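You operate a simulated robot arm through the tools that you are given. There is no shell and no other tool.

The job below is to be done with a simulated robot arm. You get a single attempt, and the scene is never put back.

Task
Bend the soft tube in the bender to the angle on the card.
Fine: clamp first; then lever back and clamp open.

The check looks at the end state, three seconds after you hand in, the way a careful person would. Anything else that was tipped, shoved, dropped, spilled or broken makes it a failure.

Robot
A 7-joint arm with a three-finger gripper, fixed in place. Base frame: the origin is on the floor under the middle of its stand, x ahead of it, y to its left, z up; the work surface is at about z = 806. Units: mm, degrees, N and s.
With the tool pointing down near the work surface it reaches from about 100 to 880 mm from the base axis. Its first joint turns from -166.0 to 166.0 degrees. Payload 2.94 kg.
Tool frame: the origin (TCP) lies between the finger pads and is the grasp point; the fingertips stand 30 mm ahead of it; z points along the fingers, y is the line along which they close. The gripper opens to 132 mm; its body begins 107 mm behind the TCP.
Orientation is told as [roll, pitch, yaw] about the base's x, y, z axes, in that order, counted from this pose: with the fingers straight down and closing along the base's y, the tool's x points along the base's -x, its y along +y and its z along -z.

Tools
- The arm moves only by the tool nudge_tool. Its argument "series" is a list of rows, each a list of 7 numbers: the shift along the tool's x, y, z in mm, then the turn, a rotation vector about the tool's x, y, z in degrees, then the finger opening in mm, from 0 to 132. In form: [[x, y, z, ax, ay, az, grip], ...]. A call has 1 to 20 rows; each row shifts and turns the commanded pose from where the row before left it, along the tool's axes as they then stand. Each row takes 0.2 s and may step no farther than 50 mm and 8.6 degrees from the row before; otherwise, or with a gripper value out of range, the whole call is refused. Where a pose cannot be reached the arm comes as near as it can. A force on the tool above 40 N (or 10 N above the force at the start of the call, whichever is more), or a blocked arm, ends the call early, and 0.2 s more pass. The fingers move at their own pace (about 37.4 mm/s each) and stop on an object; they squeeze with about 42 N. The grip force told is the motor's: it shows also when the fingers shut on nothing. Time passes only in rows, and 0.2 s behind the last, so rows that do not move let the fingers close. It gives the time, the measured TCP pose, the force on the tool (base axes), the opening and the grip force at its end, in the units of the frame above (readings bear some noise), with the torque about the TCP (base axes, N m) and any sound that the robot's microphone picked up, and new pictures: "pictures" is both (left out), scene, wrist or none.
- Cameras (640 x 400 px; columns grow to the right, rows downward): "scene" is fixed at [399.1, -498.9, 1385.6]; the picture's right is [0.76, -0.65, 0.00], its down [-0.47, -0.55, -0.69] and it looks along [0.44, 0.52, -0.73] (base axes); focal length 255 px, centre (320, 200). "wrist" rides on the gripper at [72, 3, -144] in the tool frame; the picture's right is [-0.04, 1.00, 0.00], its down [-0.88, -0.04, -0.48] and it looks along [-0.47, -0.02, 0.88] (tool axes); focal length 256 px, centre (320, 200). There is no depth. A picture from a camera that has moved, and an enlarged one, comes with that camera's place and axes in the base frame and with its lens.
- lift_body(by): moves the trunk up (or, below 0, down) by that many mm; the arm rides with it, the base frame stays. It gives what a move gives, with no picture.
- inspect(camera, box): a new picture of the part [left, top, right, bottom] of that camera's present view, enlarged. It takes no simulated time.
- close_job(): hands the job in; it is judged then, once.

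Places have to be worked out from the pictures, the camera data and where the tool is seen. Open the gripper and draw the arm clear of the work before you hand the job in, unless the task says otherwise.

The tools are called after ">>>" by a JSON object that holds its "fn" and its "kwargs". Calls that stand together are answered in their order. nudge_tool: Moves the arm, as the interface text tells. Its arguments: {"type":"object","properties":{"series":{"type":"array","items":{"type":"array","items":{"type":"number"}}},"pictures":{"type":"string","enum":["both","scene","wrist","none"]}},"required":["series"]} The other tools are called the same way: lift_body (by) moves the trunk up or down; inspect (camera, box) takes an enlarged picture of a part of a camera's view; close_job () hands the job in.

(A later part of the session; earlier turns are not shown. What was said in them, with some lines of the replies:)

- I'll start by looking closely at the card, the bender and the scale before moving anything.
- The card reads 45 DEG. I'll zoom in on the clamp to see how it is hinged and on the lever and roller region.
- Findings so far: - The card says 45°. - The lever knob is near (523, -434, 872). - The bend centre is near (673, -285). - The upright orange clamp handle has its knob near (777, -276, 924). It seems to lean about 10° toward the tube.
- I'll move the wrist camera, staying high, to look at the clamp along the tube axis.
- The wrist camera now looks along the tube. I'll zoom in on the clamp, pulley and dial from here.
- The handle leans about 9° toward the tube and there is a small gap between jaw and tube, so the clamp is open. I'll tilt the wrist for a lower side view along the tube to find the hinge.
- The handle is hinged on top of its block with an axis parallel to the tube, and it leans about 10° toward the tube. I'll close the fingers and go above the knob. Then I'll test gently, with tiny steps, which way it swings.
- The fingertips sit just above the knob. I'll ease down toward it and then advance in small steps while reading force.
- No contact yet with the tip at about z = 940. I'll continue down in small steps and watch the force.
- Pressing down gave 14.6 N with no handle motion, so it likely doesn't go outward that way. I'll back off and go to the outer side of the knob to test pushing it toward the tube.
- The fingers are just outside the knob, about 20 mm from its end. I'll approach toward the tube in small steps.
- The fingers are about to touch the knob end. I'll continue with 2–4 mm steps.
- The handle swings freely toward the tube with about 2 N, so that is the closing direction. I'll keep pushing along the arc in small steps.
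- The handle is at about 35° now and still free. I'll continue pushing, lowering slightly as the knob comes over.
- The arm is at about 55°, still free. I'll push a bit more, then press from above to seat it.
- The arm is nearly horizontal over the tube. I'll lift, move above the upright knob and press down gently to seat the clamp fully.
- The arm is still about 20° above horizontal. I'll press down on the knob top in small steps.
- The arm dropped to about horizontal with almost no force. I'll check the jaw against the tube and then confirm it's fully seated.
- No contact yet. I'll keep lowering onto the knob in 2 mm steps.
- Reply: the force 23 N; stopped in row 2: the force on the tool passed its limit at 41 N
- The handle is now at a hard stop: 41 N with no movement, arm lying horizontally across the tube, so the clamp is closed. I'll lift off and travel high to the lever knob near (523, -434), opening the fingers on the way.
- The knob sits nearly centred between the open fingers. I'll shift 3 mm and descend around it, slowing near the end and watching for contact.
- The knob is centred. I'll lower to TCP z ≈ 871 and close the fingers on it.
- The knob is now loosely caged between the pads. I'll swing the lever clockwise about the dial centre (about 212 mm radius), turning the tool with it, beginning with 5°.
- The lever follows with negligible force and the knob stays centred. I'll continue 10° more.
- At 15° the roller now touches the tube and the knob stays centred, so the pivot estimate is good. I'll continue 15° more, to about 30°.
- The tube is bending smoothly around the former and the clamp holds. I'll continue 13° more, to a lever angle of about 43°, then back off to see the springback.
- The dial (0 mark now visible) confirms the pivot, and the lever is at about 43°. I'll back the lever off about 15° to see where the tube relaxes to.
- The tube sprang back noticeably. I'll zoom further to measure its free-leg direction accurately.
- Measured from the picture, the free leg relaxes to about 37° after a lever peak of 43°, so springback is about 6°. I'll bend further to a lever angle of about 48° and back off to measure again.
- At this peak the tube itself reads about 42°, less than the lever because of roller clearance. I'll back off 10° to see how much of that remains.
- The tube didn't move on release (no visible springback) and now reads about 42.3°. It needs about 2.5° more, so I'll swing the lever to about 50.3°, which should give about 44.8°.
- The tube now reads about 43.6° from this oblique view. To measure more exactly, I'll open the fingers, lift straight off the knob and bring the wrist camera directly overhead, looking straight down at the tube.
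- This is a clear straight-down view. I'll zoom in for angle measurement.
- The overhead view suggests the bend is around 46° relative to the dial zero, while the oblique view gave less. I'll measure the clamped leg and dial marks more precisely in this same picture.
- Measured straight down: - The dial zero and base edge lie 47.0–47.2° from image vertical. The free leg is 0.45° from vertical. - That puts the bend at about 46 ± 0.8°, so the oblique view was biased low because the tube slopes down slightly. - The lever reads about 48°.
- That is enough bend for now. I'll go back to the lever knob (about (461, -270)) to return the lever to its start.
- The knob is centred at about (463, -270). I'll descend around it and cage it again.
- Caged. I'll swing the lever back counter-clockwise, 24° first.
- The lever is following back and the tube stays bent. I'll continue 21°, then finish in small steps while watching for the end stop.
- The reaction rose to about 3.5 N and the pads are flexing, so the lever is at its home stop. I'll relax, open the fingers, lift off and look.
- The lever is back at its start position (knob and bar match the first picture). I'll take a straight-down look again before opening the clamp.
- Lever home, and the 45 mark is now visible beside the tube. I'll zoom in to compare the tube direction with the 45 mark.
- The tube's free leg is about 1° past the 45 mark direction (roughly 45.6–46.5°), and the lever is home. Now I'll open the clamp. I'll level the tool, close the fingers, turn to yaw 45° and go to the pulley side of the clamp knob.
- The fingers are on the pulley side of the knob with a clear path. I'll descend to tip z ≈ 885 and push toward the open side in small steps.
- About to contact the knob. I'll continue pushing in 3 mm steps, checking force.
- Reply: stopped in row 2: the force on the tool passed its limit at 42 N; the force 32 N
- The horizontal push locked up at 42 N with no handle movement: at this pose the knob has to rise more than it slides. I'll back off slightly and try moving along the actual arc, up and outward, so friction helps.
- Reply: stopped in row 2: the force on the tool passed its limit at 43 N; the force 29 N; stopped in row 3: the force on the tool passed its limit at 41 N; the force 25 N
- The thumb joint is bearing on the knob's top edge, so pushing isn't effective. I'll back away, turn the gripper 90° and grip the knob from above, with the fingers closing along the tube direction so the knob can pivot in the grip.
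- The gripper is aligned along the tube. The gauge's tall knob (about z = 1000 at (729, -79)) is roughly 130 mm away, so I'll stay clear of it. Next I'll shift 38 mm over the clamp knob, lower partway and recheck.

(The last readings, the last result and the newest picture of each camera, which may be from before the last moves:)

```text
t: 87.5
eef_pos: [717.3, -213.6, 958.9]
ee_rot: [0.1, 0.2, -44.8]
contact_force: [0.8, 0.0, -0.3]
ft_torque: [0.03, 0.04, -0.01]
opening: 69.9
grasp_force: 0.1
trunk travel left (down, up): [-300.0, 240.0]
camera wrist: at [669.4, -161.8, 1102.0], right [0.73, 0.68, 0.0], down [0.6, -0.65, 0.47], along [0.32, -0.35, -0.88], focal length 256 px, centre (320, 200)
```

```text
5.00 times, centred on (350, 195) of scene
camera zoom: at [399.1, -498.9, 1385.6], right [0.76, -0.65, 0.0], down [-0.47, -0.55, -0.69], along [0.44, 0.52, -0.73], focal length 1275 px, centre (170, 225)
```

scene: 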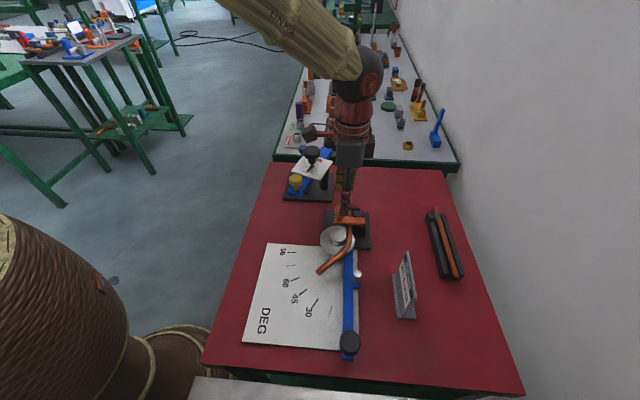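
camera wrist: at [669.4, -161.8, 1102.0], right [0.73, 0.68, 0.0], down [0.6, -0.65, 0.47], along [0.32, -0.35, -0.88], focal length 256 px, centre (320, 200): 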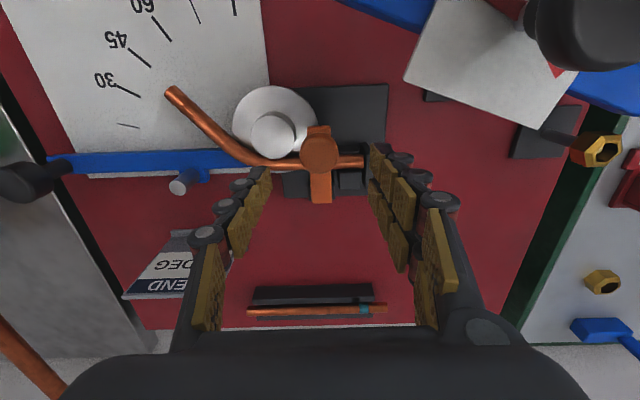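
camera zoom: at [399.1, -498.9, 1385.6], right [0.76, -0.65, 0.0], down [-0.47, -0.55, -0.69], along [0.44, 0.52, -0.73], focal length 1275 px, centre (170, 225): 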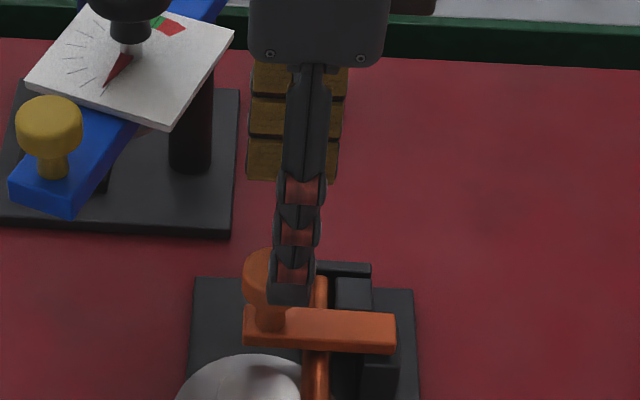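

Alignment with the knob is within a few mm. I'll make a small correction, narrow the fingers slightly and descend to TCP z ≈ 903 with the tips well above the post, then close.

>>> {"fn": "nudge_tool", "kwargs": {"series": [[3, 2, 0, 0, 0, 0, 60], [0, 0, 20, 0, 0, 0, 60], [0, 0, 15, 0, 0, 0, 60], [0, 0, 10, 0, 0, 0, 60], [0, 0, 6, 0, 0, 0, 60], [0, 0, 5, 0, 0, 0, 60]], "pictures": "both"}}

>>> {"fn": "inspect", "kwargs": {"camera": "wrist", "box": [230, 80, 410, 240]}}

>>> {"fn": "inspect", "kwargs": {"camera": "scene", "box": [310, 175, 390, 235]}}

```text
t: 88.9
eef_pos: [716.2, -210.6, 902.0]
ee_rot: [0.0, 0.3, -44.8]
contact_force: [0.3, 0.9, 0.6]
ft_torque: [-0.05, -0.01, 0.02]
opening: 60.1
grasp_force: 0.0
trunk travel left (down, up): [-300.0, 240.0]
camera wrist: at [668.3, -157.3, 1045.8], right [0.73, 0.68, 0.0], down [0.6, -0.65, 0.47], along [0.32, -0.35, -0.88], focal length 256 px, centre (320, 200)
```

scene: 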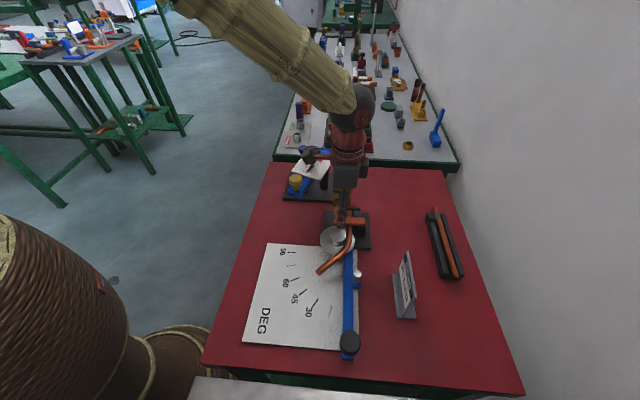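
wrist: 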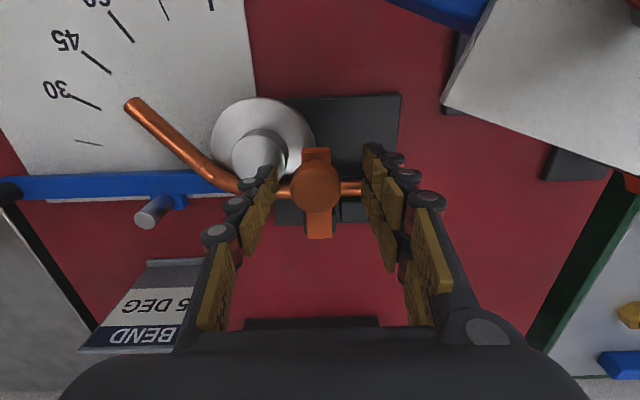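

```text
2.50 times, centred on (320, 160) of wrist
camera zoom: at [668.3, -157.3, 1045.8], right [0.73, 0.68, 0.0], down [0.6, -0.65, 0.47], along [0.32, -0.35, -0.88], focal length 640 px, centre (320, 300)
```

zoom: 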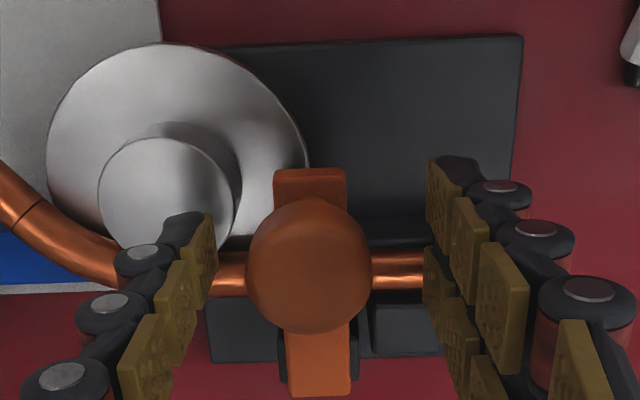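

```text
6.67 times, centred on (350, 205) of scene
camera zoom: at [399.1, -498.9, 1385.6], right [0.76, -0.65, 0.0], down [-0.47, -0.55, -0.69], along [0.44, 0.52, -0.73], focal length 1700 px, centre (120, 167)
```

zoom: 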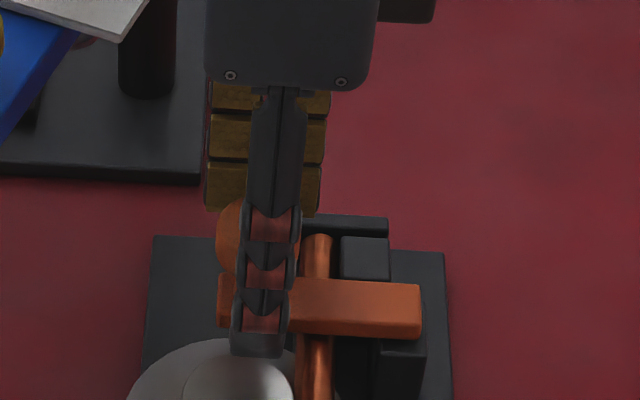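

The knob is between the pads, about 3 mm off-centre toward the thumb. I'll correct that and close to grip it.

>>> {"fn": "nudge_tool", "kwargs": {"series": [[0, -2.5, 1, 0, 0, 0, 50], [0, 0, 0, 0, 0, 0, 0], [0, 0, 0, 0, 0, 0, 0], [0, 0, 0, 0, 0, 0, 0], [0, 0, 0, 0, 0, 0, 0]], "pictures": "wrist"}}

>>> {"fn": "inspect", "kwargs": {"camera": "scene", "box": [310, 175, 390, 235]}}

```text
t: 90.1
eef_pos: [713.7, -212.6, 902.5]
ee_rot: [0.0, 0.3, -44.9]
contact_force: [-1.9, -4.2, -0.3]
ft_torque: [0.0, 0.03, -0.1]
opening: 29.5
grasp_force: 40.4
trunk travel left (down, up): [-300.0, 240.0]
camera wrist: at [666.2, -159.3, 1046.0], right [0.73, 0.68, 0.0], down [0.6, -0.65, 0.47], along [0.32, -0.35, -0.88], focal length 256 px, centre (320, 200)
```

wrist: 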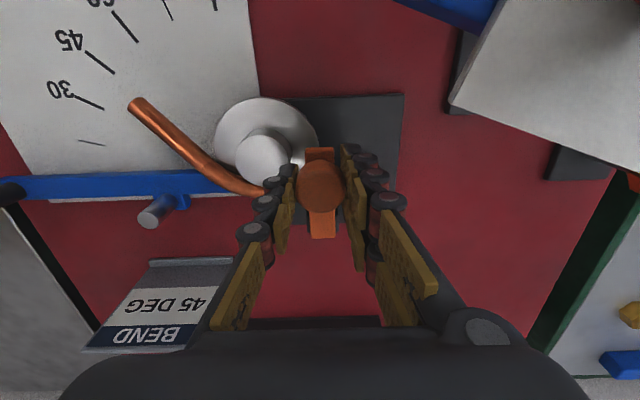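

```text
6.67 times, centred on (350, 205) of scene
camera zoom: at [399.1, -498.9, 1385.6], right [0.76, -0.65, 0.0], down [-0.47, -0.55, -0.69], along [0.44, 0.52, -0.73], focal length 1700 px, centre (120, 167)
```

zoom: 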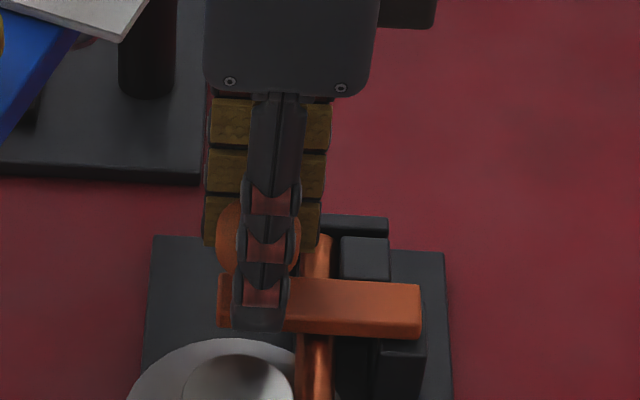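

Gripped firmly (29.5 mm opening, 40 N). I'll lift along the handle's arc (hinge estimated 64 mm outward and about 48 mm below), turning the tool with the handle, starting with 4°.

>>> {"fn": "nudge_tool", "kwargs": {"series": [[-1.7, 0, -2.2, 0, 2, 0, 0], [-1.7, 0, -2.2, 0, 2, 0, 0]], "pictures": "none"}}

>>> {"fn": "inspect", "kwargs": {"camera": "scene", "box": [310, 175, 390, 235]}}

```text
t: 90.7
eef_pos: [715.8, -213.9, 906.0]
ee_rot: [0.0, 4.3, -44.8]
contact_force: [-2.2, -3.4, -1.2]
ft_torque: [-0.21, -0.16, 0.01]
opening: 29.6
grasp_force: 45.1
trunk travel left (down, up): [-300.0, 240.0]
```

```text
6.67 times, centred on (350, 205) of scene
camera zoom: at [399.1, -498.9, 1385.6], right [0.76, -0.65, 0.0], down [-0.47, -0.55, -0.69], along [0.44, 0.52, -0.73], focal length 1700 px, centre (120, 167)
```

zoom: 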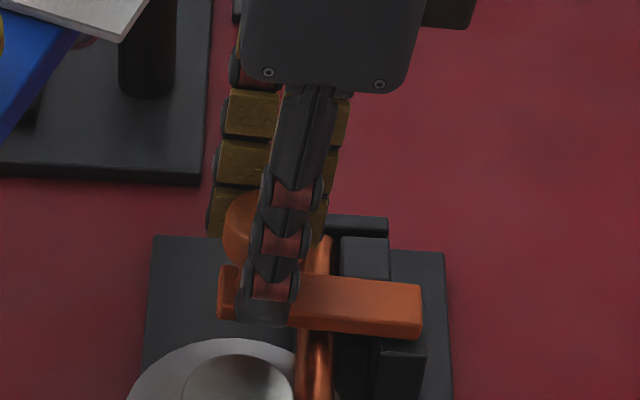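

The arm is lifting with little force, so the grip works. I'll continue 16° more along the arc.

>>> {"fn": "nudge_tool", "kwargs": {"series": [[-1.7, 0, -2.2, 0, 2, 0, 0], [-1.7, 0, -2.2, 0, 2, 0, 0], [-1.7, 0, -2.2, 0, 2, 0, 0], [-1.7, 0, -2.2, 0, 2, 0, 0], [-1.7, 0, -2.2, 0, 2, 0, 0], [-1.7, 0, -2.2, 0, 2, 0, 0], [-1.7, 0, -2.2, 0, 2, 0, 0], [-1.7, 0, -2.2, 0, 2, 0, 0]], "pictures": "none"}}

>>> {"fn": "inspect", "kwargs": {"camera": "scene", "box": [310, 175, 390, 235]}}

```text
t: 92.5
eef_pos: [726.6, -224.9, 919.6]
ee_rot: [0.0, 20.3, -44.7]
contact_force: [-9.5, -1.4, -2.2]
ft_torque: [0.25, 0.27, 0.07]
opening: 29.5
grasp_force: 44.6
trunk travel left (down, up): [-300.0, 240.0]
```

```text
6.67 times, centred on (350, 205) of scene
camera zoom: at [399.1, -498.9, 1385.6], right [0.76, -0.65, 0.0], down [-0.47, -0.55, -0.69], along [0.44, 0.52, -0.73], focal length 1700 px, centre (120, 167)
```

zoom: 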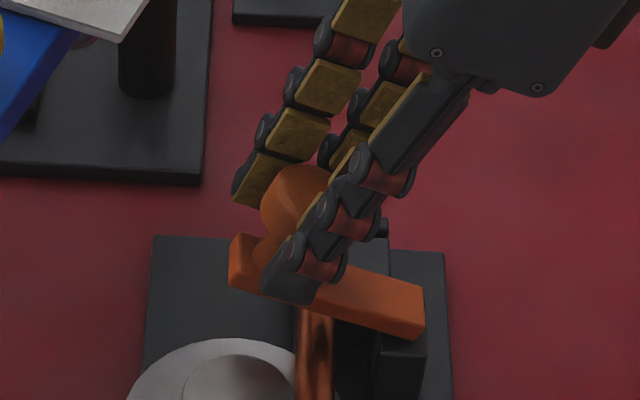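

The handle is at about 20° with the clamp lifting off. I'll continue another 16°.

>>> {"fn": "nudge_tool", "kwargs": {"series": [[-1.5, 0, -2.3, 0, 2, 0, 0], [-1.5, 0, -2.3, 0, 2, 0, 0], [-1.6, 0, -2.3, 0, 2, 0, 0], [-1.6, 0, -2.3, 0, 2, 0, 0], [-1.6, 0, -2.3, 0, 2, 0, 0], [-1.6, 0, -2.3, 0, 2, 0, 0], [-1.6, 0, -2.3, 0, 2, 0, 0], [-1.6, 0, -2.3, 0, 2, 0, 0]], "pictures": "none"}}

>>> {"fn": "inspect", "kwargs": {"camera": "scene", "box": [310, 165, 390, 235]}}

```text
t: 93.7
eef_pos: [734.2, -232.5, 925.4]
ee_rot: [0.6, 29.5, -44.8]
contact_force: [19.8, -4.0, -18.6]
ft_torque: [-0.06, -0.74, -0.37]
opening: 29.6
grasp_force: 45.3
out of reach, approached as far as the arm can: row 5, 6
trunk travel left (down, up): [-300.0, 240.0]
stopped in row 6: the force on the tool passed its limit at 51 N (the readings are from after the stop); the commanded pose is now the measured one
```

```text
5.71 times, centred on (350, 200) of scene
camera zoom: at [399.1, -498.9, 1385.6], right [0.76, -0.65, 0.0], down [-0.47, -0.55, -0.69], along [0.44, 0.52, -0.73], focal length 1457 px, centre (149, 200)
```

zoom: 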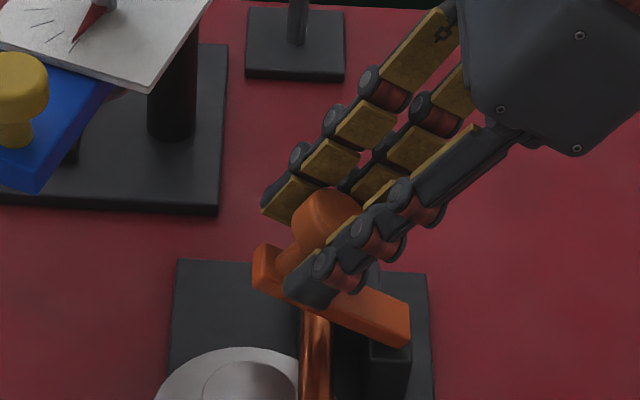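

The arm hit its reach limit with the tool tilted 30°; the handle is about 30° open. I'll release, rise straight up, level the tool and then re-grip to finish.

>>> {"fn": "nudge_tool", "kwargs": {"series": [[0, 0, 0, 0, 0, 0, 60], [0, 0, 0, 0, 0, 0, 60], [0, 0, 0, 0, 0, 0, 60], [4.9, 0, -8.7, 0, 0, 0, 60], [7.4, 0, -13, 0, 0, 0, 60], [9.8, 0, -17.4, 0, 0, 0, 60], [9.8, 0, -17.4, 0, 0, 0, 60], [0, 0, 0, 0, -7.4, 0, 60], [0, 0, 0, 0, -7.4, 0, 60], [0, 0, 0, 0, -7.4, 0, 60], [0, 0, 0, 0, -7.3, 0, 60], [0, 0, 0, 0, 0, 0, 60]], "pictures": "both"}}

>>> {"fn": "inspect", "kwargs": {"camera": "scene", "box": [310, 175, 390, 235]}}

>>> {"fn": "inspect", "kwargs": {"camera": "wrist", "box": [230, 80, 410, 240]}}

```text
t: 96.3
eef_pos: [729.8, -232.2, 995.0]
ee_rot: [0.6, -0.1, -44.9]
contact_force: [-0.7, -0.4, 0.2]
ft_torque: [0.01, -0.02, -0.02]
opening: 59.9
grasp_force: 0.1
trunk travel left (down, up): [-300.0, 240.0]
camera wrist: at [680.3, -179.3, 1138.2], right [0.74, 0.68, 0.01], down [0.59, -0.65, 0.48], along [0.33, -0.35, -0.88], focal length 256 px, centre (320, 200)
```

scene: 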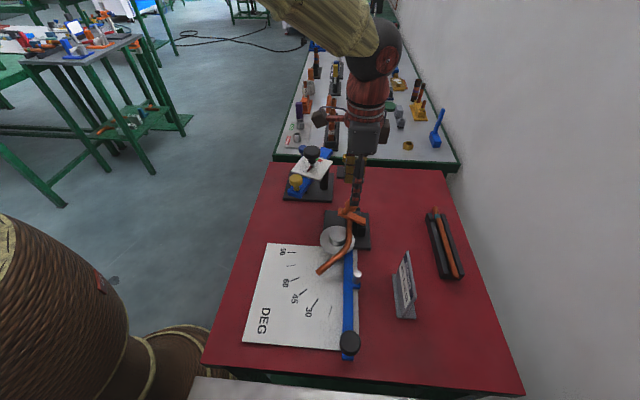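
wrist: 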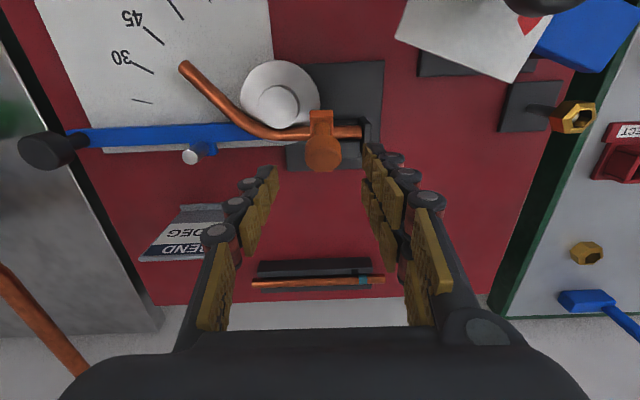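

```text
6.67 times, centred on (350, 205) of scene
camera zoom: at [399.1, -498.9, 1385.6], right [0.76, -0.65, 0.0], down [-0.47, -0.55, -0.69], along [0.44, 0.52, -0.73], focal length 1700 px, centre (120, 167)
```

zoom: 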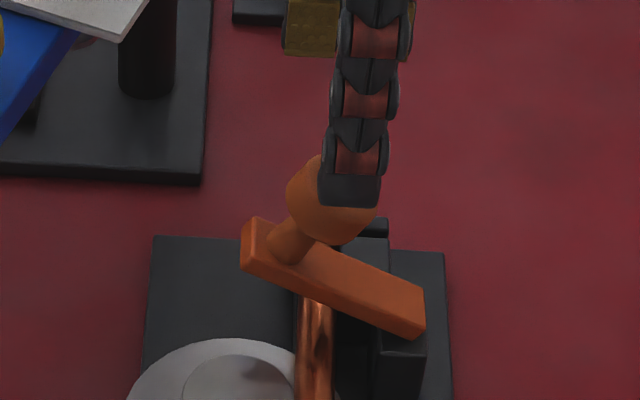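

```text
2.50 times, centred on (320, 160) of wrist
camera zoom: at [680.3, -179.3, 1138.2], right [0.74, 0.68, 0.01], down [0.59, -0.65, 0.48], along [0.33, -0.35, -0.88], focal length 640 px, centre (320, 300)
```

zoom: 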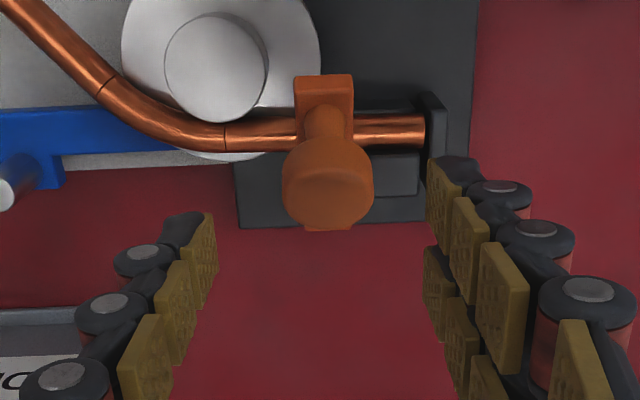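

The handle stays at about 30° with its knob head near (733, -231, 918), directly below the gripper. I'll descend and re-grip it with the level tool.

>>> {"fn": "nudge_tool", "kwargs": {"series": [[-1, 3, 20, 0, 0, 0, 60], [0, 0, 20, 0, 0, 0, 60], [0, 0, 20, 0, 0, 0, 60], [0, 0, 10, 0, 0, 0, 60], [0, 0, 6, 0, 0, 0, 60]], "pictures": "wrist"}}

>>> {"fn": "inspect", "kwargs": {"camera": "wrist", "box": [230, 80, 410, 240]}}

>>> {"fn": "inspect", "kwargs": {"camera": "scene", "box": [310, 175, 390, 235]}}

```text
t: 97.5
eef_pos: [732.7, -229.0, 919.2]
ee_rot: [0.4, -0.1, -44.9]
contact_force: [-0.9, 0.6, -0.2]
ft_torque: [0.0, -0.01, 0.0]
opening: 60.4
grasp_force: 0.2
trunk travel left (down, up): [-300.0, 240.0]
camera wrist: at [683.3, -177.2, 1062.0], right [0.74, 0.68, 0.01], down [0.59, -0.65, 0.48], along [0.33, -0.35, -0.88], focal length 256 px, centre (320, 200)
```

wrist: 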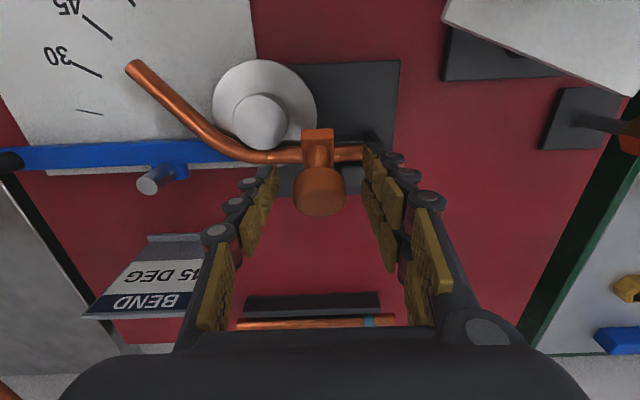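

```text
2.50 times, centred on (320, 160) of wrist
camera zoom: at [683.3, -177.2, 1062.0], right [0.74, 0.68, 0.01], down [0.59, -0.65, 0.48], along [0.33, -0.35, -0.88], focal length 640 px, centre (320, 300)
```

zoom: 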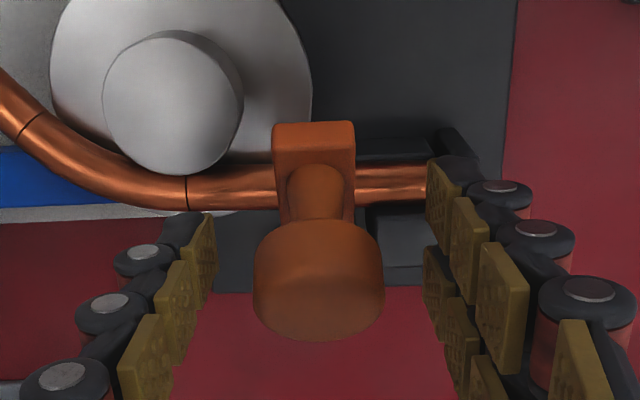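

```text
6.67 times, centred on (350, 205) of scene
camera zoom: at [399.1, -498.9, 1385.6], right [0.76, -0.65, 0.0], down [-0.47, -0.55, -0.69], along [0.44, 0.52, -0.73], focal length 1700 px, centre (120, 167)
```

zoom: 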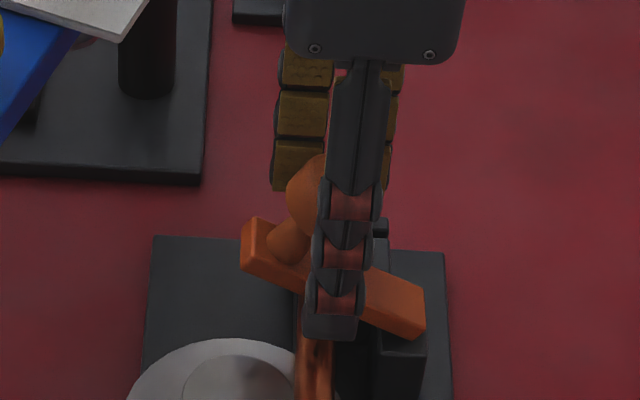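

The head is centred between the pads. I'll grip it and carry it outward along the arc with the tool level, letting the knob pivot in the pads, 20° first.

>>> {"fn": "nudge_tool", "kwargs": {"series": [[0, 0, 0, 0, 0, 0, 0], [0, 0, 0, 0, 0, 0, 0], [0, 0, 0, 0, 0, 0, 0], [0, 0, 0, 0, 0, 0, 0], [-2.9, 0, -1.4, 0, 0, 0, 0], [-2.9, 0, -1.4, 0, 0, 0, 0], [-2.9, 0, -1.4, 0, 0, 0, 0], [-3.0, 0, -1.3, 0, 0, 0, 0], [-3.1, 0, -0.9, 0, 0, 0, 0], [-3.1, 0, -0.8, 0, 0, 0, 0], [-3.1, 0, -0.8, 0, 0, 0, 0], [-3.1, 0, -0.8, 0, 0, 0, 0]], "pictures": "none"}}

>>> {"fn": "inspect", "kwargs": {"camera": "scene", "box": [320, 175, 400, 235]}}

```text
t: 100.1
eef_pos: [749.5, -247.0, 926.4]
ee_rot: [0.5, 0.1, -45.1]
contact_force: [-17.1, 5.7, -17.1]
ft_torque: [0.79, 0.89, -0.09]
opening: 29.6
grasp_force: 45.4
trunk travel left (down, up): [-300.0, 240.0]
```

```text
6.67 times, centred on (360, 205) of scene
camera zoom: at [399.1, -498.9, 1385.6], right [0.76, -0.65, 0.0], down [-0.47, -0.55, -0.69], along [0.44, 0.52, -0.73], focal length 1700 px, centre (53, 167)
```

zoom: 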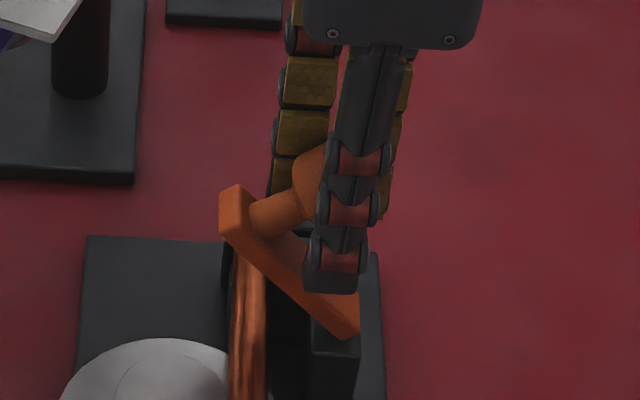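

The handle is at about 47° now. There is some downward and backward pull, so I'll flatten the path and continue outward.

>>> {"fn": "nudge_tool", "kwargs": {"series": [[-3, 0, 0.8, 0, 0, 0, 0], [-3, 0, 0.8, 0, 0, 0, 0], [-3, 0, 0.6, 0, 0, 0, 0]], "pictures": "none"}}

>>> {"fn": "inspect", "kwargs": {"camera": "scene", "box": [320, 175, 400, 235]}}

```text
t: 100.9
eef_pos: [755.7, -254.7, 928.7]
ee_rot: [0.6, 0.0, -45.0]
contact_force: [-21.9, 5.6, -4.1]
ft_torque: [0.98, 0.77, -0.06]
opening: 29.8
grasp_force: 44.7
trunk travel left (down, up): [-300.0, 240.0]
```

```text
6.67 times, centred on (360, 205) of scene
camera zoom: at [399.1, -498.9, 1385.6], right [0.76, -0.65, 0.0], down [-0.47, -0.55, -0.69], along [0.44, 0.52, -0.73], focal length 1700 px, centre (53, 167)
```

zoom: 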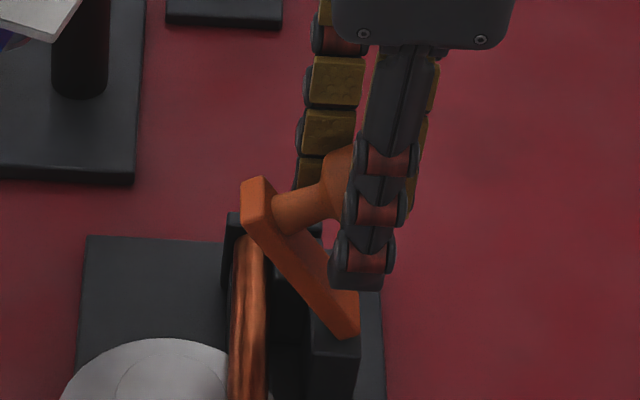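

>>> {"fn": "nudge_tool", "kwargs": {"series": [[-3, 0, 0.4, 0, 0, 0, 0], [-3, 0, 0.5, 0, 0, 0, 0], [-3, 0, 0.6, 0, 0, 0, 0]], "pictures": "none"}}

>>> {"fn": "inspect", "kwargs": {"camera": "scene", "box": [330, 175, 410, 235]}}

```text
t: 101.7
eef_pos: [764.3, -260.7, 926.3]
ee_rot: [0.6, -0.4, -44.9]
contact_force: [-18.7, 0.6, 4.2]
ft_torque: [0.84, 0.46, 0.06]
opening: 30.2
grasp_force: 45.3
trunk travel left (down, up): [-300.0, 240.0]
```

```text
6.67 times, centred on (370, 205) of scene
camera zoom: at [399.1, -498.9, 1385.6], right [0.76, -0.65, 0.0], down [-0.47, -0.55, -0.69], along [0.44, 0.52, -0.73], focal length 1700 px, centre (-13, 167)
```

zoom: 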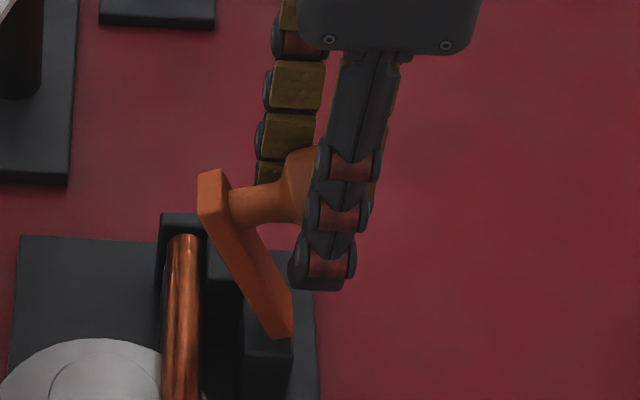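

>>> {"fn": "nudge_tool", "kwargs": {"series": [[-3, 0, 0.2, 0, 0, 0, 0], [-3, 0, 0.3, 0, 0, 0, 0], [-3, 0, 0.4, 0, 0, 0, 0]], "pictures": "none"}}

>>> {"fn": "inspect", "kwargs": {"camera": "scene", "box": [330, 175, 410, 235]}}

```text
t: 102.5
eef_pos: [769.5, -264.9, 922.5]
ee_rot: [0.4, 0.1, -44.9]
contact_force: [-19.6, 2.6, -3.4]
ft_torque: [0.65, 0.63, 0.22]
opening: 30.4
grasp_force: 45.2
trunk travel left (down, up): [-300.0, 240.0]
```

```text
6.67 times, centred on (370, 205) of scene
camera zoom: at [399.1, -498.9, 1385.6], right [0.76, -0.65, 0.0], down [-0.47, -0.55, -0.69], along [0.44, 0.52, -0.73], focal length 1700 px, centre (-13, 167)
```

zoom: 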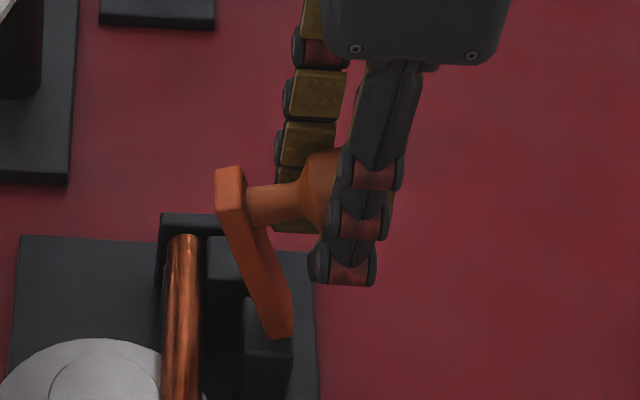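

>>> {"fn": "nudge_tool", "kwargs": {"series": [[-3, 0, 0.5, 0, 0, 0, 0], [-3, 0, 0.6, 0, 0, 0, 0], [-3, 0, 0.7, 0, 0, 0, 0]], "pictures": "none"}}

>>> {"fn": "nudge_tool", "kwargs": {"series": [[-2, 0, 0.5, 0, 0, 0, 0], [-2, 0, 0.5, 0, 0, 0, 0]], "pictures": "none"}}

>>> {"fn": "inspect", "kwargs": {"camera": "scene", "box": [345, 170, 425, 230]}}

```text
t: 103.3
eef_pos: [773.9, -271.7, 920.4]
ee_rot: [0.5, 0.1, -44.9]
contact_force: [-19.6, 7.7, -12.3]
ft_torque: [0.68, 0.59, 0.18]
opening: 29.9
grasp_force: 45.3
trunk travel left (down, up): [-300.0, 240.0]
```

```text
t: 103.9
eef_pos: [777.5, -275.2, 919.2]
ee_rot: [0.5, 0.1, -44.8]
contact_force: [-22.0, 9.0, -16.2]
ft_torque: [0.59, 0.53, 0.24]
opening: 29.8
grasp_force: 44.6
trunk travel left (down, up): [-300.0, 240.0]
```

```text
6.67 times, centred on (385, 200) of scene
camera zoom: at [399.1, -498.9, 1385.6], right [0.76, -0.65, 0.0], down [-0.47, -0.55, -0.69], along [0.44, 0.52, -0.73], focal length 1700 px, centre (-113, 200)
```

zoom: 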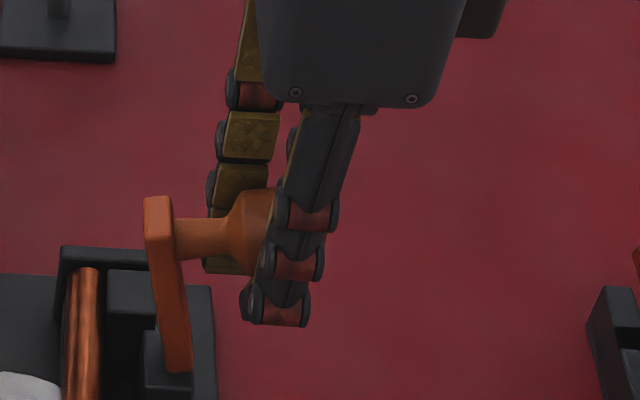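

The handle is within about 2° of its original open pose. One more small step with slight lowering.

>>> {"fn": "nudge_tool", "kwargs": {"series": [[-1.5, 0, 1.5, 0, 0, 0, 0], [-1.5, 0, 1.0, 0, 0, 0, 0]], "pictures": "none"}}

>>> {"fn": "inspect", "kwargs": {"camera": "scene", "box": [345, 170, 425, 230]}}

```text
t: 104.5
eef_pos: [780.9, -277.4, 918.2]
ee_rot: [0.5, -0.1, -44.9]
contact_force: [-19.3, 6.1, -12.3]
ft_torque: [0.51, 0.53, 0.11]
opening: 29.2
grasp_force: 45.2
trunk travel left (down, up): [-300.0, 240.0]
```

```text
6.67 times, centred on (385, 200) of scene
camera zoom: at [399.1, -498.9, 1385.6], right [0.76, -0.65, 0.0], down [-0.47, -0.55, -0.69], along [0.44, 0.52, -0.73], focal length 1700 px, centre (-113, 200)
```

zoom: 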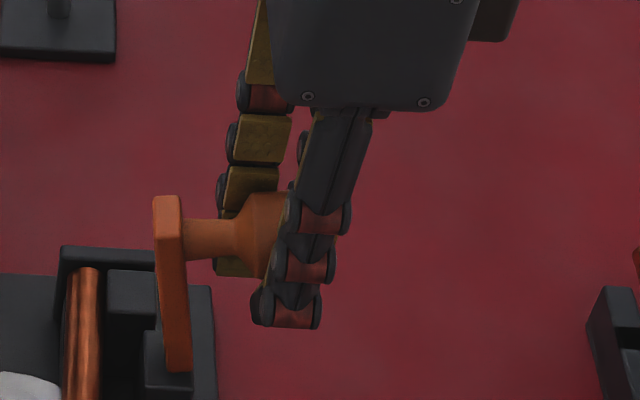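

The handle matches its original open pose. I'll release, lift straight up and retreat to check.

>>> {"fn": "nudge_tool", "kwargs": {"series": [[0, 0, 0, 0, 0, 0, 60], [0, 0, 0, 0, 0, 0, 65], [0, 0, 0, 0, 0, 0, 65], [0, 0, -15, 0, 0, 0, 65], [0, 0, -30, 0, 0, 0, 65], [0, 0, -40, 0, 0, 0, 65], [0, 0, -20, 0, 0, 0, 132]], "pictures": "both"}}

>>> {"fn": "inspect", "kwargs": {"camera": "scene", "box": [345, 170, 425, 230]}}

>>> {"fn": "inspect", "kwargs": {"camera": "scene", "box": [290, 195, 390, 285]}}

```text
t: 106.1
eef_pos: [779.1, -277.3, 1025.1]
ee_rot: [0.5, 0.0, -44.9]
contact_force: [0.2, 0.3, 0.3]
ft_torque: [-0.04, 0.03, 0.01]
opening: 91.5
grasp_force: 0.0
trunk travel left (down, up): [-300.0, 240.0]
camera wrist: at [729.7, -224.6, 1167.6], right [0.74, 0.68, 0.01], down [0.59, -0.65, 0.48], along [0.33, -0.35, -0.88], focal length 256 px, centre (320, 200)
```

scene: 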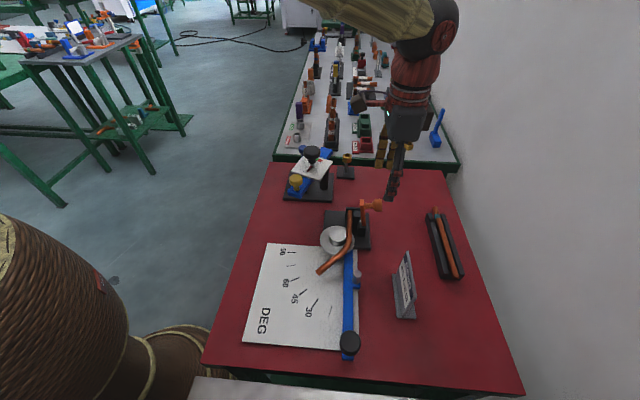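
wrist: 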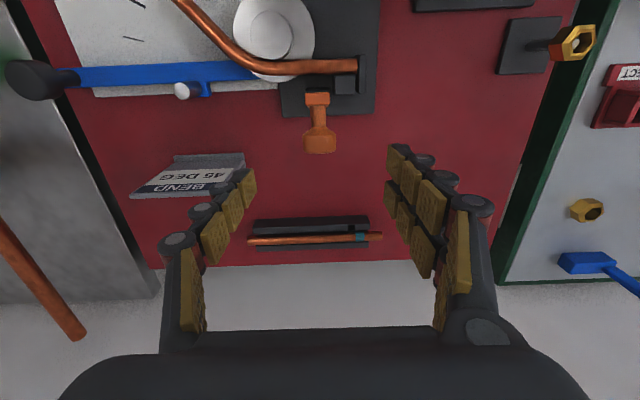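

```text
6.67 times, centred on (385, 200) of scene
camera zoom: at [399.1, -498.9, 1385.6], right [0.76, -0.65, 0.0], down [-0.47, -0.55, -0.69], along [0.44, 0.52, -0.73], focal length 1700 px, centre (-113, 200)
```

zoom: 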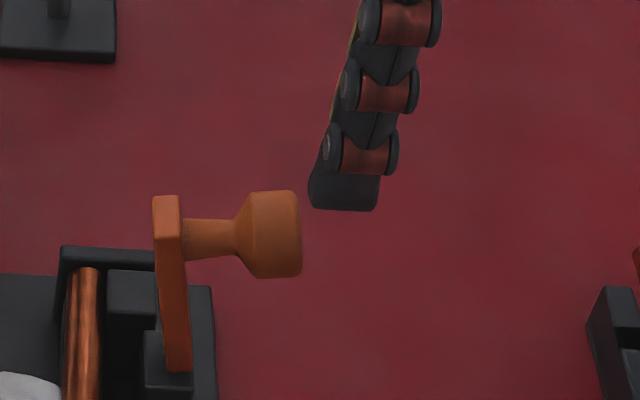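

```text
4.44 times, centred on (340, 240) of scene
camera zoom: at [399.1, -498.9, 1385.6], right [0.76, -0.65, 0.0], down [-0.47, -0.55, -0.69], along [0.44, 0.52, -0.73], focal length 1133 px, centre (231, 22)
```

zoom: 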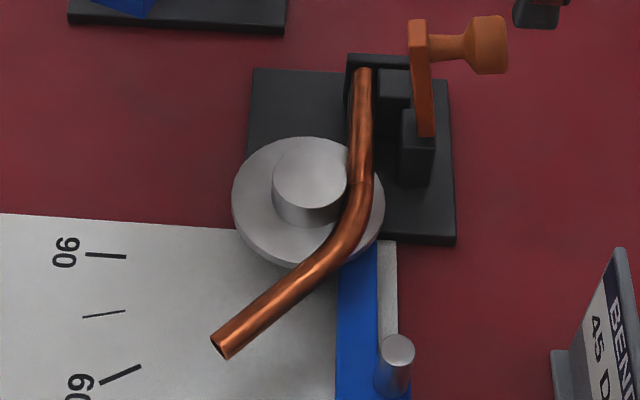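

The clamp is open exactly as at the start and the tube stays bent. I'll go overhead once more to measure the final angle with both legs visible.

>>> {"fn": "nudge_tool", "kwargs": {"series": [[0, 0, 0, 0, 0, -7.5, 132], [0, 0, 0, 0, 0, -7.5, 132], [0, 0, 0, 0, 0, -7.5, 132], [0, 0, 0, 0, 0, -7.5, 132], [0, 0, 0, 0, 0, -7.5, 132], [0, 0, 0, 0, 0, -7.5, 132], [30, 3, 0, 0, 0, 0, 132], [30, 3, 0, 0, 0, 0, 132], [30, 3, 0, 0, 0, 0, 132], [0, 0, 0, 0, 7, 0, 132], [0, 0, 0, 0, 7, 0, 132], [0, 0, 0, 0, 7, 0, 132], [0, 0, 0, 0, 7, 0, 132], [0, 0, 0, 0, 0, 0, 132]], "pictures": "both"}}

>>> {"fn": "inspect", "kwargs": {"camera": "wrist", "box": [270, 80, 430, 280]}}

```text
t: 109.1
eef_pos: [690.6, -270.0, 1022.4]
ee_rot: [0.3, 27.8, 0.3]
contact_force: [0.5, 0.8, 0.8]
ft_torque: [0.02, 0.01, 0.05]
opening: 132.0
grasp_force: 0.0
trunk travel left (down, up): [-300.0, 240.0]
camera wrist: at [693.5, -266.6, 1182.9], right [0.04, 1.0, -0.01], down [1.0, -0.04, 0.01], along [0.01, -0.01, -1.0], focal length 256 px, centre (320, 200)
```

scene: 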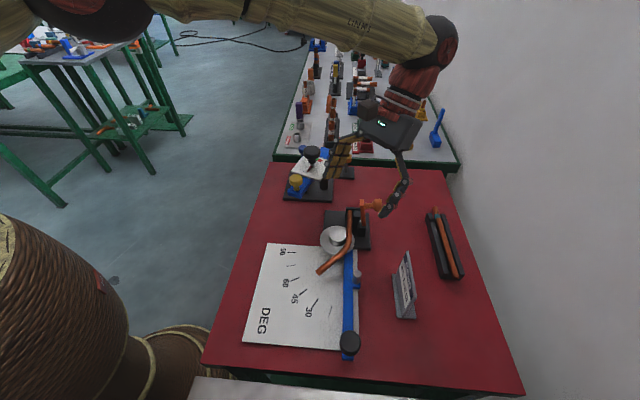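
wrist: 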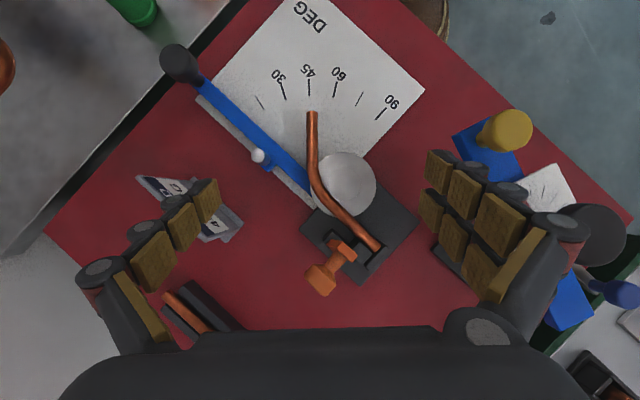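

```text
2.00 times, centred on (350, 180) of wrist
camera zoom: at [693.5, -266.6, 1182.9], right [0.04, 1.0, -0.01], down [1.0, -0.04, 0.01], along [0.01, -0.01, -1.0], focal length 512 px, centre (260, 240)
```

zoom: 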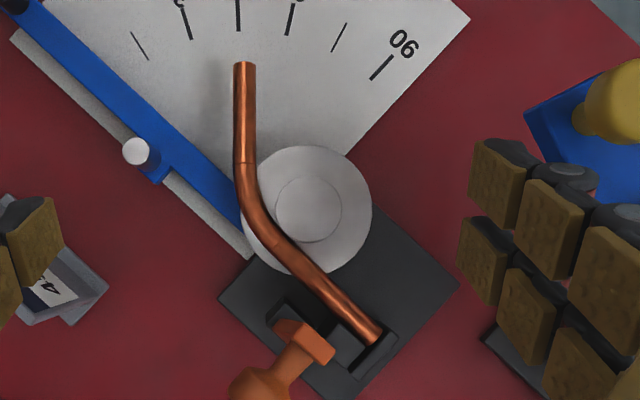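

Both legs are fully visible now. I'll zoom at high magnification to measure each leg.

>>> {"fn": "inspect", "kwargs": {"camera": "wrist", "box": [288, 105, 336, 135]}}

>>> {"fn": "inspect", "kwargs": {"camera": "wrist", "box": [288, 142, 336, 172]}}

>>> {"fn": "inspect", "kwargs": {"camera": "wrist", "box": [312, 192, 360, 222]}}

>>> {"fn": "inspect", "kwargs": {"camera": "wrist", "box": [340, 225, 388, 255]}}

>>> {"fn": "inspect", "kwargs": {"camera": "wrist", "box": [250, 60, 410, 130]}}

>>> {"fn": "inspect", "kwargs": {"camera": "wrist", "box": [290, 190, 390, 270]}}

```text
13.33 times, centred on (312, 120) of wrist
camera zoom: at [693.5, -266.6, 1182.9], right [0.04, 1.0, -0.01], down [1.0, -0.04, 0.01], along [0.01, -0.01, -1.0], focal length 3413 px, centre (427, 1267)
```

zoom: 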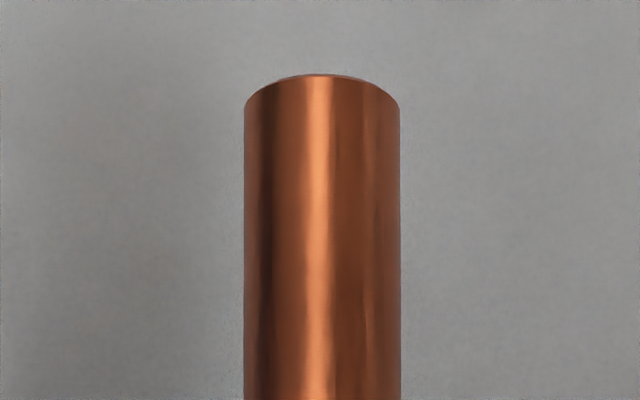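

```text
13.33 times, centred on (312, 157) of wrist
camera zoom: at [693.5, -266.6, 1182.9], right [0.04, 1.0, -0.01], down [1.0, -0.04, 0.01], along [0.01, -0.01, -1.0], focal length 3413 px, centre (427, 773)
```

zoom: 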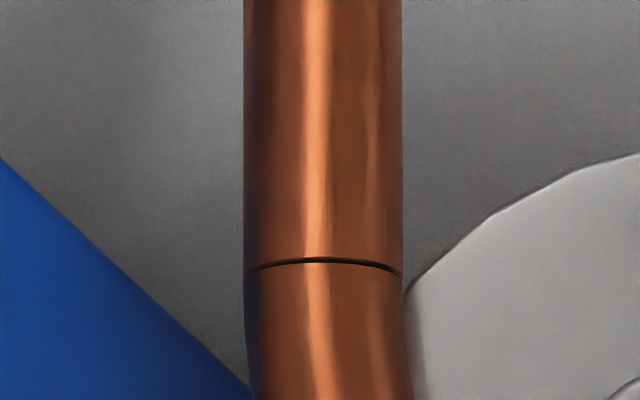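

```text
13.33 times, centred on (336, 207) of wrist
camera zoom: at [693.5, -266.6, 1182.9], right [0.04, 1.0, -0.01], down [1.0, -0.04, 0.01], along [0.01, -0.01, -1.0], focal length 3413 px, centre (107, 107)
```

zoom: 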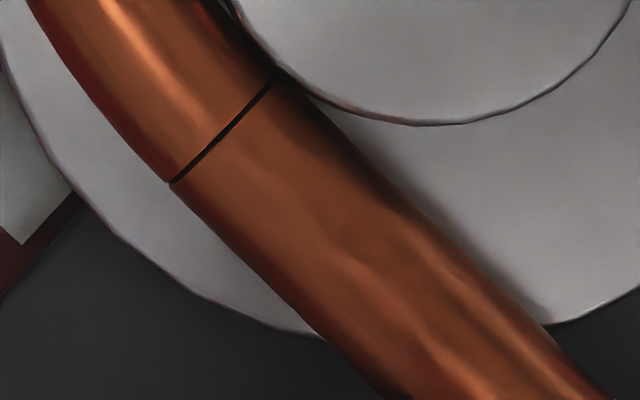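

```text
13.33 times, centred on (364, 240) of wrist
camera zoom: at [693.5, -266.6, 1182.9], right [0.04, 1.0, -0.01], down [1.0, -0.04, 0.01], along [0.01, -0.01, -1.0], focal length 3413 px, centre (-267, -333)
```

zoom: 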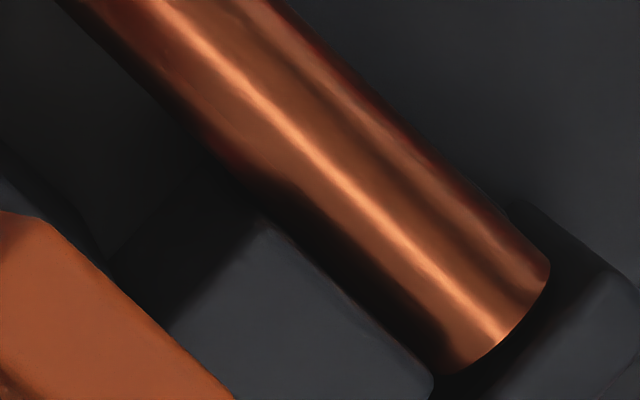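

```text
4.00 times, centred on (330, 95) of wrist
camera zoom: at [693.5, -266.6, 1182.9], right [0.04, 1.0, -0.01], down [1.0, -0.04, 0.01], along [0.01, -0.01, -1.0], focal length 1024 px, centre (280, 620)
```

zoom: 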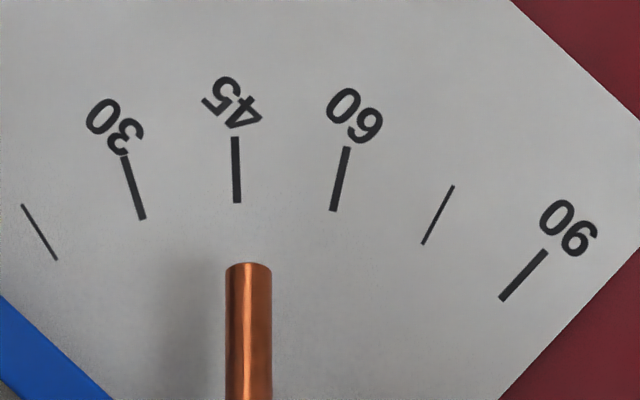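

```text
5.00 times, centred on (340, 230) of wrist
camera zoom: at [693.5, -266.6, 1182.9], right [0.04, 1.0, -0.01], down [1.0, -0.04, 0.01], along [0.01, -0.01, -1.0], focal length 1280 px, centre (220, 50)
```

zoom: 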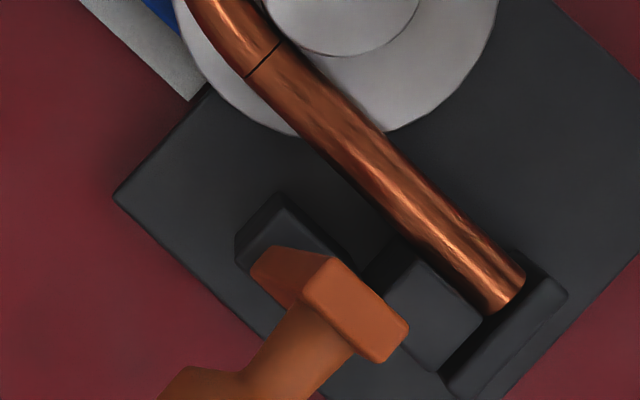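

The two legs measure 45.95° and 0.3° from image vertical, so the bend is about 45.6° between the legs. That matches the card. The lever is home and the clamp is open. I'll level the tool and draw the arm clear to its starting area, then do a last check.

>>> {"fn": "nudge_tool", "kwargs": {"series": [[0, 0, 0, 0, -7, 0, 132], [0, 0, 0, 0, -7, 0, 132], [0, 0, 0, 0, -7, 0, 132], [0, 0, 0, 0, -7, 0, 132], [0, 0, -30, 0, 0, 0, 132], [0, 0, -30, 0, 0, 0, 132], [0, 0, -30, 0, 0, 0, 132], [30, 35, 0, 0, 0, 0, 132], [30, 35, 0, 0, 0, 0, 132], [30, 35, 0, 0, 0, 0, 132], [26, 35, 0, 0, 0, 0, 132], [0, 0, 0, 0, 0, 0, 132]], "pictures": "both"}}

>>> {"fn": "inspect", "kwargs": {"camera": "scene", "box": [230, 150, 480, 380]}}

>>> {"fn": "inspect", "kwargs": {"camera": "scene", "box": [325, 190, 389, 230]}}

>>> {"fn": "inspect", "kwargs": {"camera": "scene", "box": [270, 130, 370, 210]}}

```text
t: 111.7
eef_pos: [573.0, -127.4, 1115.1]
ee_rot: [0.3, -0.4, 0.0]
contact_force: [0.6, 0.3, -0.2]
ft_torque: [-0.02, 0.03, 0.01]
opening: 132.1
grasp_force: 0.0
trunk travel left (down, up): [-300.0, 240.0]
camera wrist: at [500.6, -124.9, 1258.4], right [0.04, 1.0, 0.01], down [0.88, -0.04, 0.48], along [0.48, -0.01, -0.88], focal length 256 px, centre (320, 200)
```

scene: 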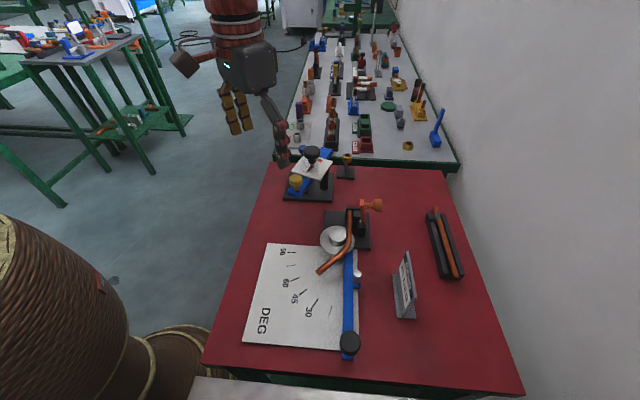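
wrist: 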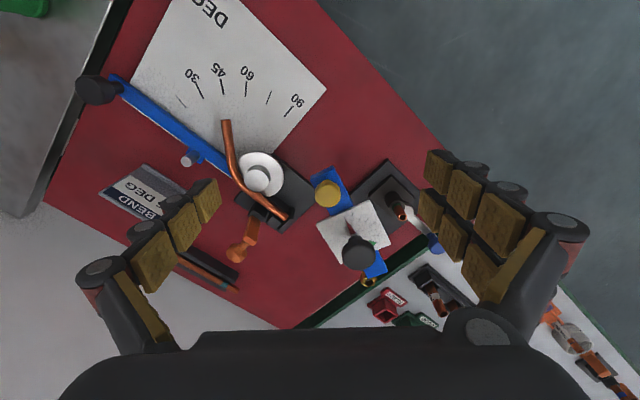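

```text
1.74 times, centred on (355, 265) of scene
camera zoom: at [399.1, -498.9, 1385.6], right [0.76, -0.65, 0.0], down [-0.47, -0.55, -0.69], along [0.44, 0.52, -0.73], focal length 443 px, centre (259, 87)
```

zoom: 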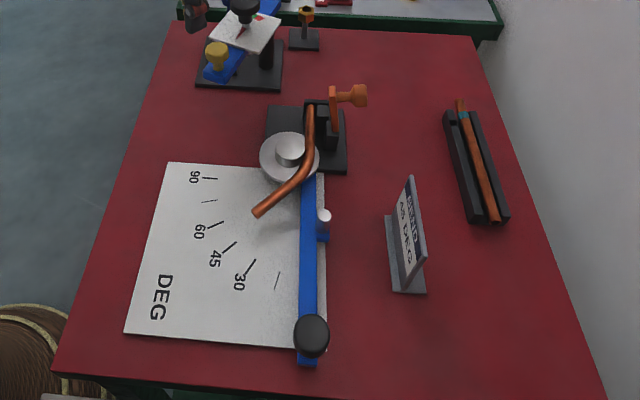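

```text
10.00 times, centred on (357, 210) of scene
camera zoom: at [399.1, -498.9, 1385.6], right [0.76, -0.65, 0.0], down [-0.47, -0.55, -0.69], along [0.44, 0.52, -0.73], focal length 2550 px, centre (-50, 100)
```

zoom: 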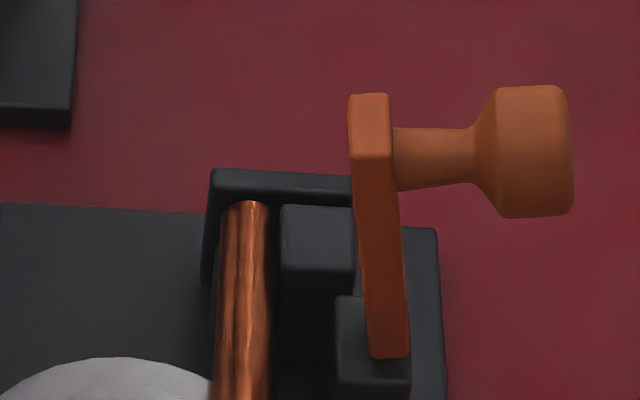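

```text
5.00 times, centred on (320, 170) of scene
camera zoom: at [399.1, -498.9, 1385.6], right [0.76, -0.65, 0.0], down [-0.47, -0.55, -0.69], along [0.44, 0.52, -0.73], focal length 1275 px, centre (320, 350)
```

zoom: 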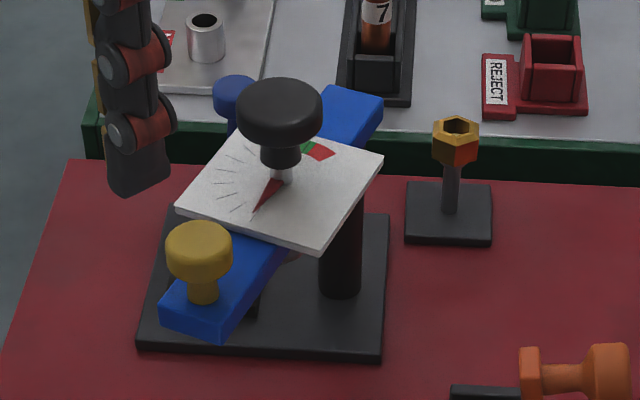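

All else on the table is where it began: the gauge station, hex socket, card and tray are unmoved. The clamp handle stands open, the lever is at its home stop, and the tube is bent to about 45°. The arm is clear, so I'm handing in.

>>> {"fn": "close_job", "kwargs": {}}

```text
The job is handed in.
```

I bent the tube to about 45.6° against the 45° on the card, and I've handed the job in. That is my reading from overhead pictures of the two legs, good to about ±0.7°. Measured against the dial instead, it reads closer to 46.5°, because the clamped leg turned slightly in its channel.

- **Clamp:** I closed it to its hard stop before bending. It is now open, with the handle back where it started.
- **Lever:** I worked up to the final bend in three passes and saw no springback when I backed off. The lever is back at its home stop.
- **Rest of the table:** The gauge station, socket stand, card and spare tube tray look unmoved in the last pictures.
- **Arm:** The gripper is open and the arm is back near its starting position, clear of the work.

While opening the clamp, my first pushes on the knob stopped at about 42 N without moving the handle. I gripped and lifted the knob instead, which worked, and the bender did not shift.
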